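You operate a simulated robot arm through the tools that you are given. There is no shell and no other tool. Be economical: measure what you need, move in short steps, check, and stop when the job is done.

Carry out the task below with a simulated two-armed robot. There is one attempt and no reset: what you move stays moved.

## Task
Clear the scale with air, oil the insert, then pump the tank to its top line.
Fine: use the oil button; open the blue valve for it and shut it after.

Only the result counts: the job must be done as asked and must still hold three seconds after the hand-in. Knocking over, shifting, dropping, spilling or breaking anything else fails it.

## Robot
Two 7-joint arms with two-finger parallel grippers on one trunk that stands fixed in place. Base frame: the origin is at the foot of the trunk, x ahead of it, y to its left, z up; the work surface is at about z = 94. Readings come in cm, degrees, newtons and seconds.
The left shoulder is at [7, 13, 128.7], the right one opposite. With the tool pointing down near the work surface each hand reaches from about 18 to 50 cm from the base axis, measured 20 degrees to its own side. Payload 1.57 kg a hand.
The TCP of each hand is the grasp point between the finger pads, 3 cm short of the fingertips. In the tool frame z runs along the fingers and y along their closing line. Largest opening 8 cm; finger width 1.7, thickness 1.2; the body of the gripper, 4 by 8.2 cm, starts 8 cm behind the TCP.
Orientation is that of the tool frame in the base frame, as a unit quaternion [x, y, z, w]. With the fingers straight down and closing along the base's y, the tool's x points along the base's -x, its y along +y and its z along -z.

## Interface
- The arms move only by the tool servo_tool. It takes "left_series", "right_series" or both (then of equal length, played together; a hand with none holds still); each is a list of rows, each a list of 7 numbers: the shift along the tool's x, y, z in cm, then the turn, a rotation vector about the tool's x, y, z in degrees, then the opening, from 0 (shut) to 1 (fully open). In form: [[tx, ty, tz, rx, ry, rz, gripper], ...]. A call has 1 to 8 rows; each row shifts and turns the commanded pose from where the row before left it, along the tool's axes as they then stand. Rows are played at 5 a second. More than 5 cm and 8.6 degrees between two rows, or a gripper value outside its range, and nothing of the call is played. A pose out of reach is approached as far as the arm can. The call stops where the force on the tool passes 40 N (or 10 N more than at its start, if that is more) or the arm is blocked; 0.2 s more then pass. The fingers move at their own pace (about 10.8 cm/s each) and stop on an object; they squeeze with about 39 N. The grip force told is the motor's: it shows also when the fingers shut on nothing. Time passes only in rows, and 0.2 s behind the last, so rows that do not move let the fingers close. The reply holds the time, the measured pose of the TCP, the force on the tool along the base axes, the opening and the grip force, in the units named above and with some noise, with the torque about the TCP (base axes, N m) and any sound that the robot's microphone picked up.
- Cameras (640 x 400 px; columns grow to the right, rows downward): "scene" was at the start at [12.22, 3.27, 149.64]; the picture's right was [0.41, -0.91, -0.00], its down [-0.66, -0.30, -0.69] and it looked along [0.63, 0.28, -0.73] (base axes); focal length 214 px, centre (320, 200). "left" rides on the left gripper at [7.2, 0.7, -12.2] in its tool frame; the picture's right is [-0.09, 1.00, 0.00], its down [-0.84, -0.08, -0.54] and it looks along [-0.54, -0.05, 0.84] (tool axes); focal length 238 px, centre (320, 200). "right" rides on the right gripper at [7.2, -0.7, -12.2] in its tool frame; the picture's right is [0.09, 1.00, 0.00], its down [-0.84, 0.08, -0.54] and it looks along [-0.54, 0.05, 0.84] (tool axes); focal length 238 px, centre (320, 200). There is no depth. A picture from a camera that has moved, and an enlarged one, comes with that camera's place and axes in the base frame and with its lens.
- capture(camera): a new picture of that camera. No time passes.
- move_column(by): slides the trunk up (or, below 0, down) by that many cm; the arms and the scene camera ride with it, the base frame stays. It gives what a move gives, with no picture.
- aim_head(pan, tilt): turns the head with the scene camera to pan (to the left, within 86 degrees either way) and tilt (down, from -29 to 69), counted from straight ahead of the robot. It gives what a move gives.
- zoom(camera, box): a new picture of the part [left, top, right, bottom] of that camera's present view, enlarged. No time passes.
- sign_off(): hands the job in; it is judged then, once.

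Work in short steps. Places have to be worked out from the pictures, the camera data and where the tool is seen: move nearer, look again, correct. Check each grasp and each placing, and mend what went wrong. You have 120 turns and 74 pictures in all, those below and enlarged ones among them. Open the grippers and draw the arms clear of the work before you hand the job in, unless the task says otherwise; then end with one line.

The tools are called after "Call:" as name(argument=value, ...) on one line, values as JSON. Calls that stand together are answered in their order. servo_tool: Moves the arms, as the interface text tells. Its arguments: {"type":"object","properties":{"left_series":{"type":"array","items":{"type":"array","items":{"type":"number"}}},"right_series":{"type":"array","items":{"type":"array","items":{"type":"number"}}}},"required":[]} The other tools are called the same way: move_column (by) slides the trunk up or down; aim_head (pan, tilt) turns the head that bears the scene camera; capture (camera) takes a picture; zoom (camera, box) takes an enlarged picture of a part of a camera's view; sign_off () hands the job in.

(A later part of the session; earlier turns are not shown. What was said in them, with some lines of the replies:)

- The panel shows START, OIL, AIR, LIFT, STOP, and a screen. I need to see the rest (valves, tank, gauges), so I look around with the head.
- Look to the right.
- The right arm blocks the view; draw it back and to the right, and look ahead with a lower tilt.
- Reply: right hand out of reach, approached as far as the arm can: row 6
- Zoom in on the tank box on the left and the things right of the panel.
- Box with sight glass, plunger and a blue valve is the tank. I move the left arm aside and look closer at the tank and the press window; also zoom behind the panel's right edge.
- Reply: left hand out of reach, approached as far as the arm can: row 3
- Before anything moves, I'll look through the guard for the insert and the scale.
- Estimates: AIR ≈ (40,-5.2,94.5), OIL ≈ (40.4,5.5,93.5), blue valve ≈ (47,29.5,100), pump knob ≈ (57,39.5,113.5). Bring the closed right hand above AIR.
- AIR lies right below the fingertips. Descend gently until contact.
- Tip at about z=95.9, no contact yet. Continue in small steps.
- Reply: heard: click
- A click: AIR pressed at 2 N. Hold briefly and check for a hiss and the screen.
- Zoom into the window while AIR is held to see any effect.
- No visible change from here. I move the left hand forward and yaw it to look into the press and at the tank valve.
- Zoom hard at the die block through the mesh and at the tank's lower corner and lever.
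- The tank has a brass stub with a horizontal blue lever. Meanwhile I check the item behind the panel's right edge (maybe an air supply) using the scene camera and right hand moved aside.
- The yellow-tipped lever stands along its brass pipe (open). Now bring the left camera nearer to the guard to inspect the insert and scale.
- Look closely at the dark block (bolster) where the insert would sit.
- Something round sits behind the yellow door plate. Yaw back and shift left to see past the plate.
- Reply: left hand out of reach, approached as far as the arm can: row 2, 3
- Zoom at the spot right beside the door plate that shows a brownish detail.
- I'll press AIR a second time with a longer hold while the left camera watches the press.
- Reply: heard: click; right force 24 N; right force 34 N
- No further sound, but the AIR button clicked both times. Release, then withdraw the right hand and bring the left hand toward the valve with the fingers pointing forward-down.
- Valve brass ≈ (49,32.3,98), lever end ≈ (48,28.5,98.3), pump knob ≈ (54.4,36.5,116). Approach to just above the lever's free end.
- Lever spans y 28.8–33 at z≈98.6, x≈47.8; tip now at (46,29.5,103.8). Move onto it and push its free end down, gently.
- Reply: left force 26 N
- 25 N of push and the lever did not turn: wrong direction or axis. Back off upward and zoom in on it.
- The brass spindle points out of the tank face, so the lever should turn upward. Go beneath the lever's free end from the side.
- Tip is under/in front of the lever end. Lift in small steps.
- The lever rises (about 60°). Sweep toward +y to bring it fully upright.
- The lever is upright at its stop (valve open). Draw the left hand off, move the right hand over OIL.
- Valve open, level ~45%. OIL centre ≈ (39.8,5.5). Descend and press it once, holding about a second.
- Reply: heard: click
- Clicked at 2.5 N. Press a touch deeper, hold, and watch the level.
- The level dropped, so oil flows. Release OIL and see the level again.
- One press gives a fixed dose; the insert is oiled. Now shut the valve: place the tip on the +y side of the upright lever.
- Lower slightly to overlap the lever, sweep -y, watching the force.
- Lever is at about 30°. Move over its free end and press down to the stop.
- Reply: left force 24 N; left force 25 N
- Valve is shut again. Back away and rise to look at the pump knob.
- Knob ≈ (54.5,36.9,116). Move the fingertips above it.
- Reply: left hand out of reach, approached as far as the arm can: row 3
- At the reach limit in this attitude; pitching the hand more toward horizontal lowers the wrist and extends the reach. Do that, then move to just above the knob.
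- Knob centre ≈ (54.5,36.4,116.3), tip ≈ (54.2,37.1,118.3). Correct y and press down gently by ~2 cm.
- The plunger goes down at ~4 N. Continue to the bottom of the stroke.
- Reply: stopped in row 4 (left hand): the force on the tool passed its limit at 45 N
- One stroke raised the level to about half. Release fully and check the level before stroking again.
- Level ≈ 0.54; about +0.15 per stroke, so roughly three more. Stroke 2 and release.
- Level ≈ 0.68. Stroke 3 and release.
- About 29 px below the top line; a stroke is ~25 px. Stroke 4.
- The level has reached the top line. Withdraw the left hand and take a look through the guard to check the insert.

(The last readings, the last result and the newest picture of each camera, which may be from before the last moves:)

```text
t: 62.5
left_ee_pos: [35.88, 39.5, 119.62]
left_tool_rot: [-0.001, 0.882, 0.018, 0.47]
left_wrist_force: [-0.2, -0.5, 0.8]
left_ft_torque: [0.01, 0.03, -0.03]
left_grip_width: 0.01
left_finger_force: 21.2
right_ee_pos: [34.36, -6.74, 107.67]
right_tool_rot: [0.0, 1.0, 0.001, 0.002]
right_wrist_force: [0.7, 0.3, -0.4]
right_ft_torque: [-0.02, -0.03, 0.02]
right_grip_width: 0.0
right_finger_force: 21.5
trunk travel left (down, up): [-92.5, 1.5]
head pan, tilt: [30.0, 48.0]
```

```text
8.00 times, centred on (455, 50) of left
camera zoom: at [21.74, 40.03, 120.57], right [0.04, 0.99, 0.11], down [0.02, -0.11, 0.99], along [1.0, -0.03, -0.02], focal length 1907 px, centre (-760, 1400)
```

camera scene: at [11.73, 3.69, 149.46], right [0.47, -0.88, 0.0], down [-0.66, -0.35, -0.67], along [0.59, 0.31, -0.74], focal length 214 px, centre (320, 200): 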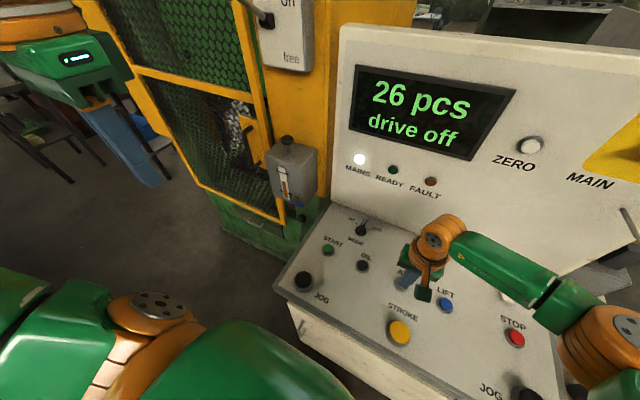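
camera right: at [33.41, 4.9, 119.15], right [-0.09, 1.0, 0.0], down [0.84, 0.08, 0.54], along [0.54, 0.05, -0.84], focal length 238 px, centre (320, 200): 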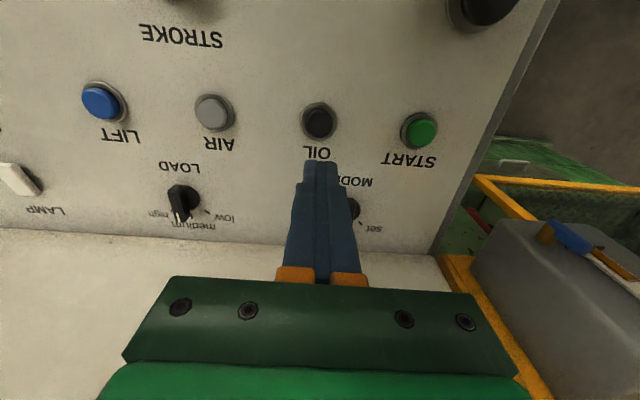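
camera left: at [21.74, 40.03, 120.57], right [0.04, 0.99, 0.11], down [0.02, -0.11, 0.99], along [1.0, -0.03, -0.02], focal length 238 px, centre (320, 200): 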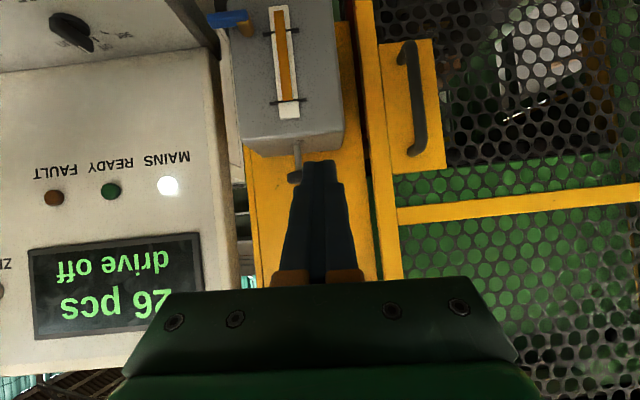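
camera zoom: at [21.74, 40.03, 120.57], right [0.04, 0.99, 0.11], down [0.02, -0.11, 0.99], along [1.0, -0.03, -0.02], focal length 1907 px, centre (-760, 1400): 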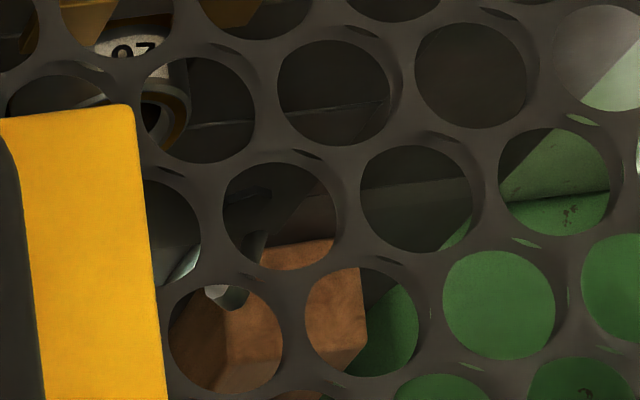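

The insert ring shows clear of scale with an oily rim. Open both grippers and draw the arms back.

Call:
servo_tool(left_series=[[0, 0, -4, 0, 0, 0, 0], [0, -1, -4, 0, 0, 0, 0.5], [0, -1, -3, 0, 0, 0, 1], [0, 0, 0, 0, 0, 0, 1]], right_series=[[0, 0, -5, 0, 0, 0, 0], [2, -3, -3, 0, 0, 0, 0.5], [2, -4, -2, 0, 0, 0, 1], [0, -4, 0, 0, 0, 0, 1]])

Call:
capture(camera="scene")

Call:
zoom(camera="scene", box=[285, 155, 315, 210])

```text
t: 63.5
left_ee_pos: [29.45, 36.2, 125.06]
left_tool_rot: [0.002, 0.883, 0.017, 0.469]
left_wrist_force: [-0.8, 0.2, 0.1]
left_ft_torque: [-0.01, -0.06, -0.02]
left_grip_width: 8.0
left_finger_force: 0.1
left hand out of reach, approached as far as the arm can: row 1, 2
right_ee_pos: [30.45, -17.86, 117.39]
right_tool_rot: [0.002, 1.0, 0.001, 0.0]
right_wrist_force: [0.0, -0.4, 1.0]
right_ft_torque: [0.0, 0.03, 0.0]
right_grip_width: 7.99
right_finger_force: 0.1
trunk travel left (down, up): [-92.5, 1.5]
head pan, tilt: [30.0, 48.0]
```

```text
7 pictures are left
camera scene: at [11.76, 3.75, 149.44], right [0.5, -0.87, 0.0], down [-0.64, -0.37, -0.67], along [0.58, 0.34, -0.74], focal length 214 px, centre (320, 200)
```

scene: 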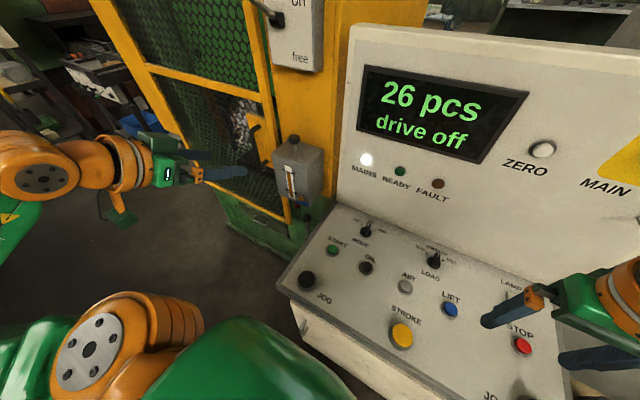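

```text
7.27 times, centred on (300, 182) of scene
camera zoom: at [11.76, 3.75, 149.44], right [0.5, -0.87, 0.0], down [-0.64, -0.37, -0.67], along [0.58, 0.34, -0.74], focal length 1560 px, centre (466, 327)
```

zoom: 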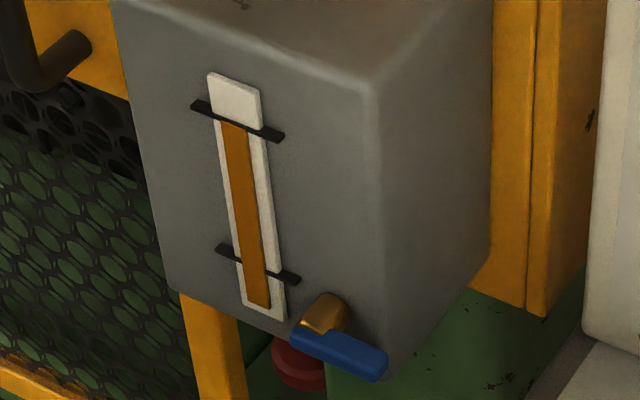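

The level is at the top line, the valve is shut, and the arms are clear with grippers open. Hand in.

Call:
sign_off()

```text
The job is handed in.
```

I pressed AIR, opened the blue valve, pressed OIL once, shut the valve and pumped the tank to its top line. I couldn't confirm the scale is gone: AIR clicked twice but made no hiss, and the little of the insert I could see through the guard looked clear.
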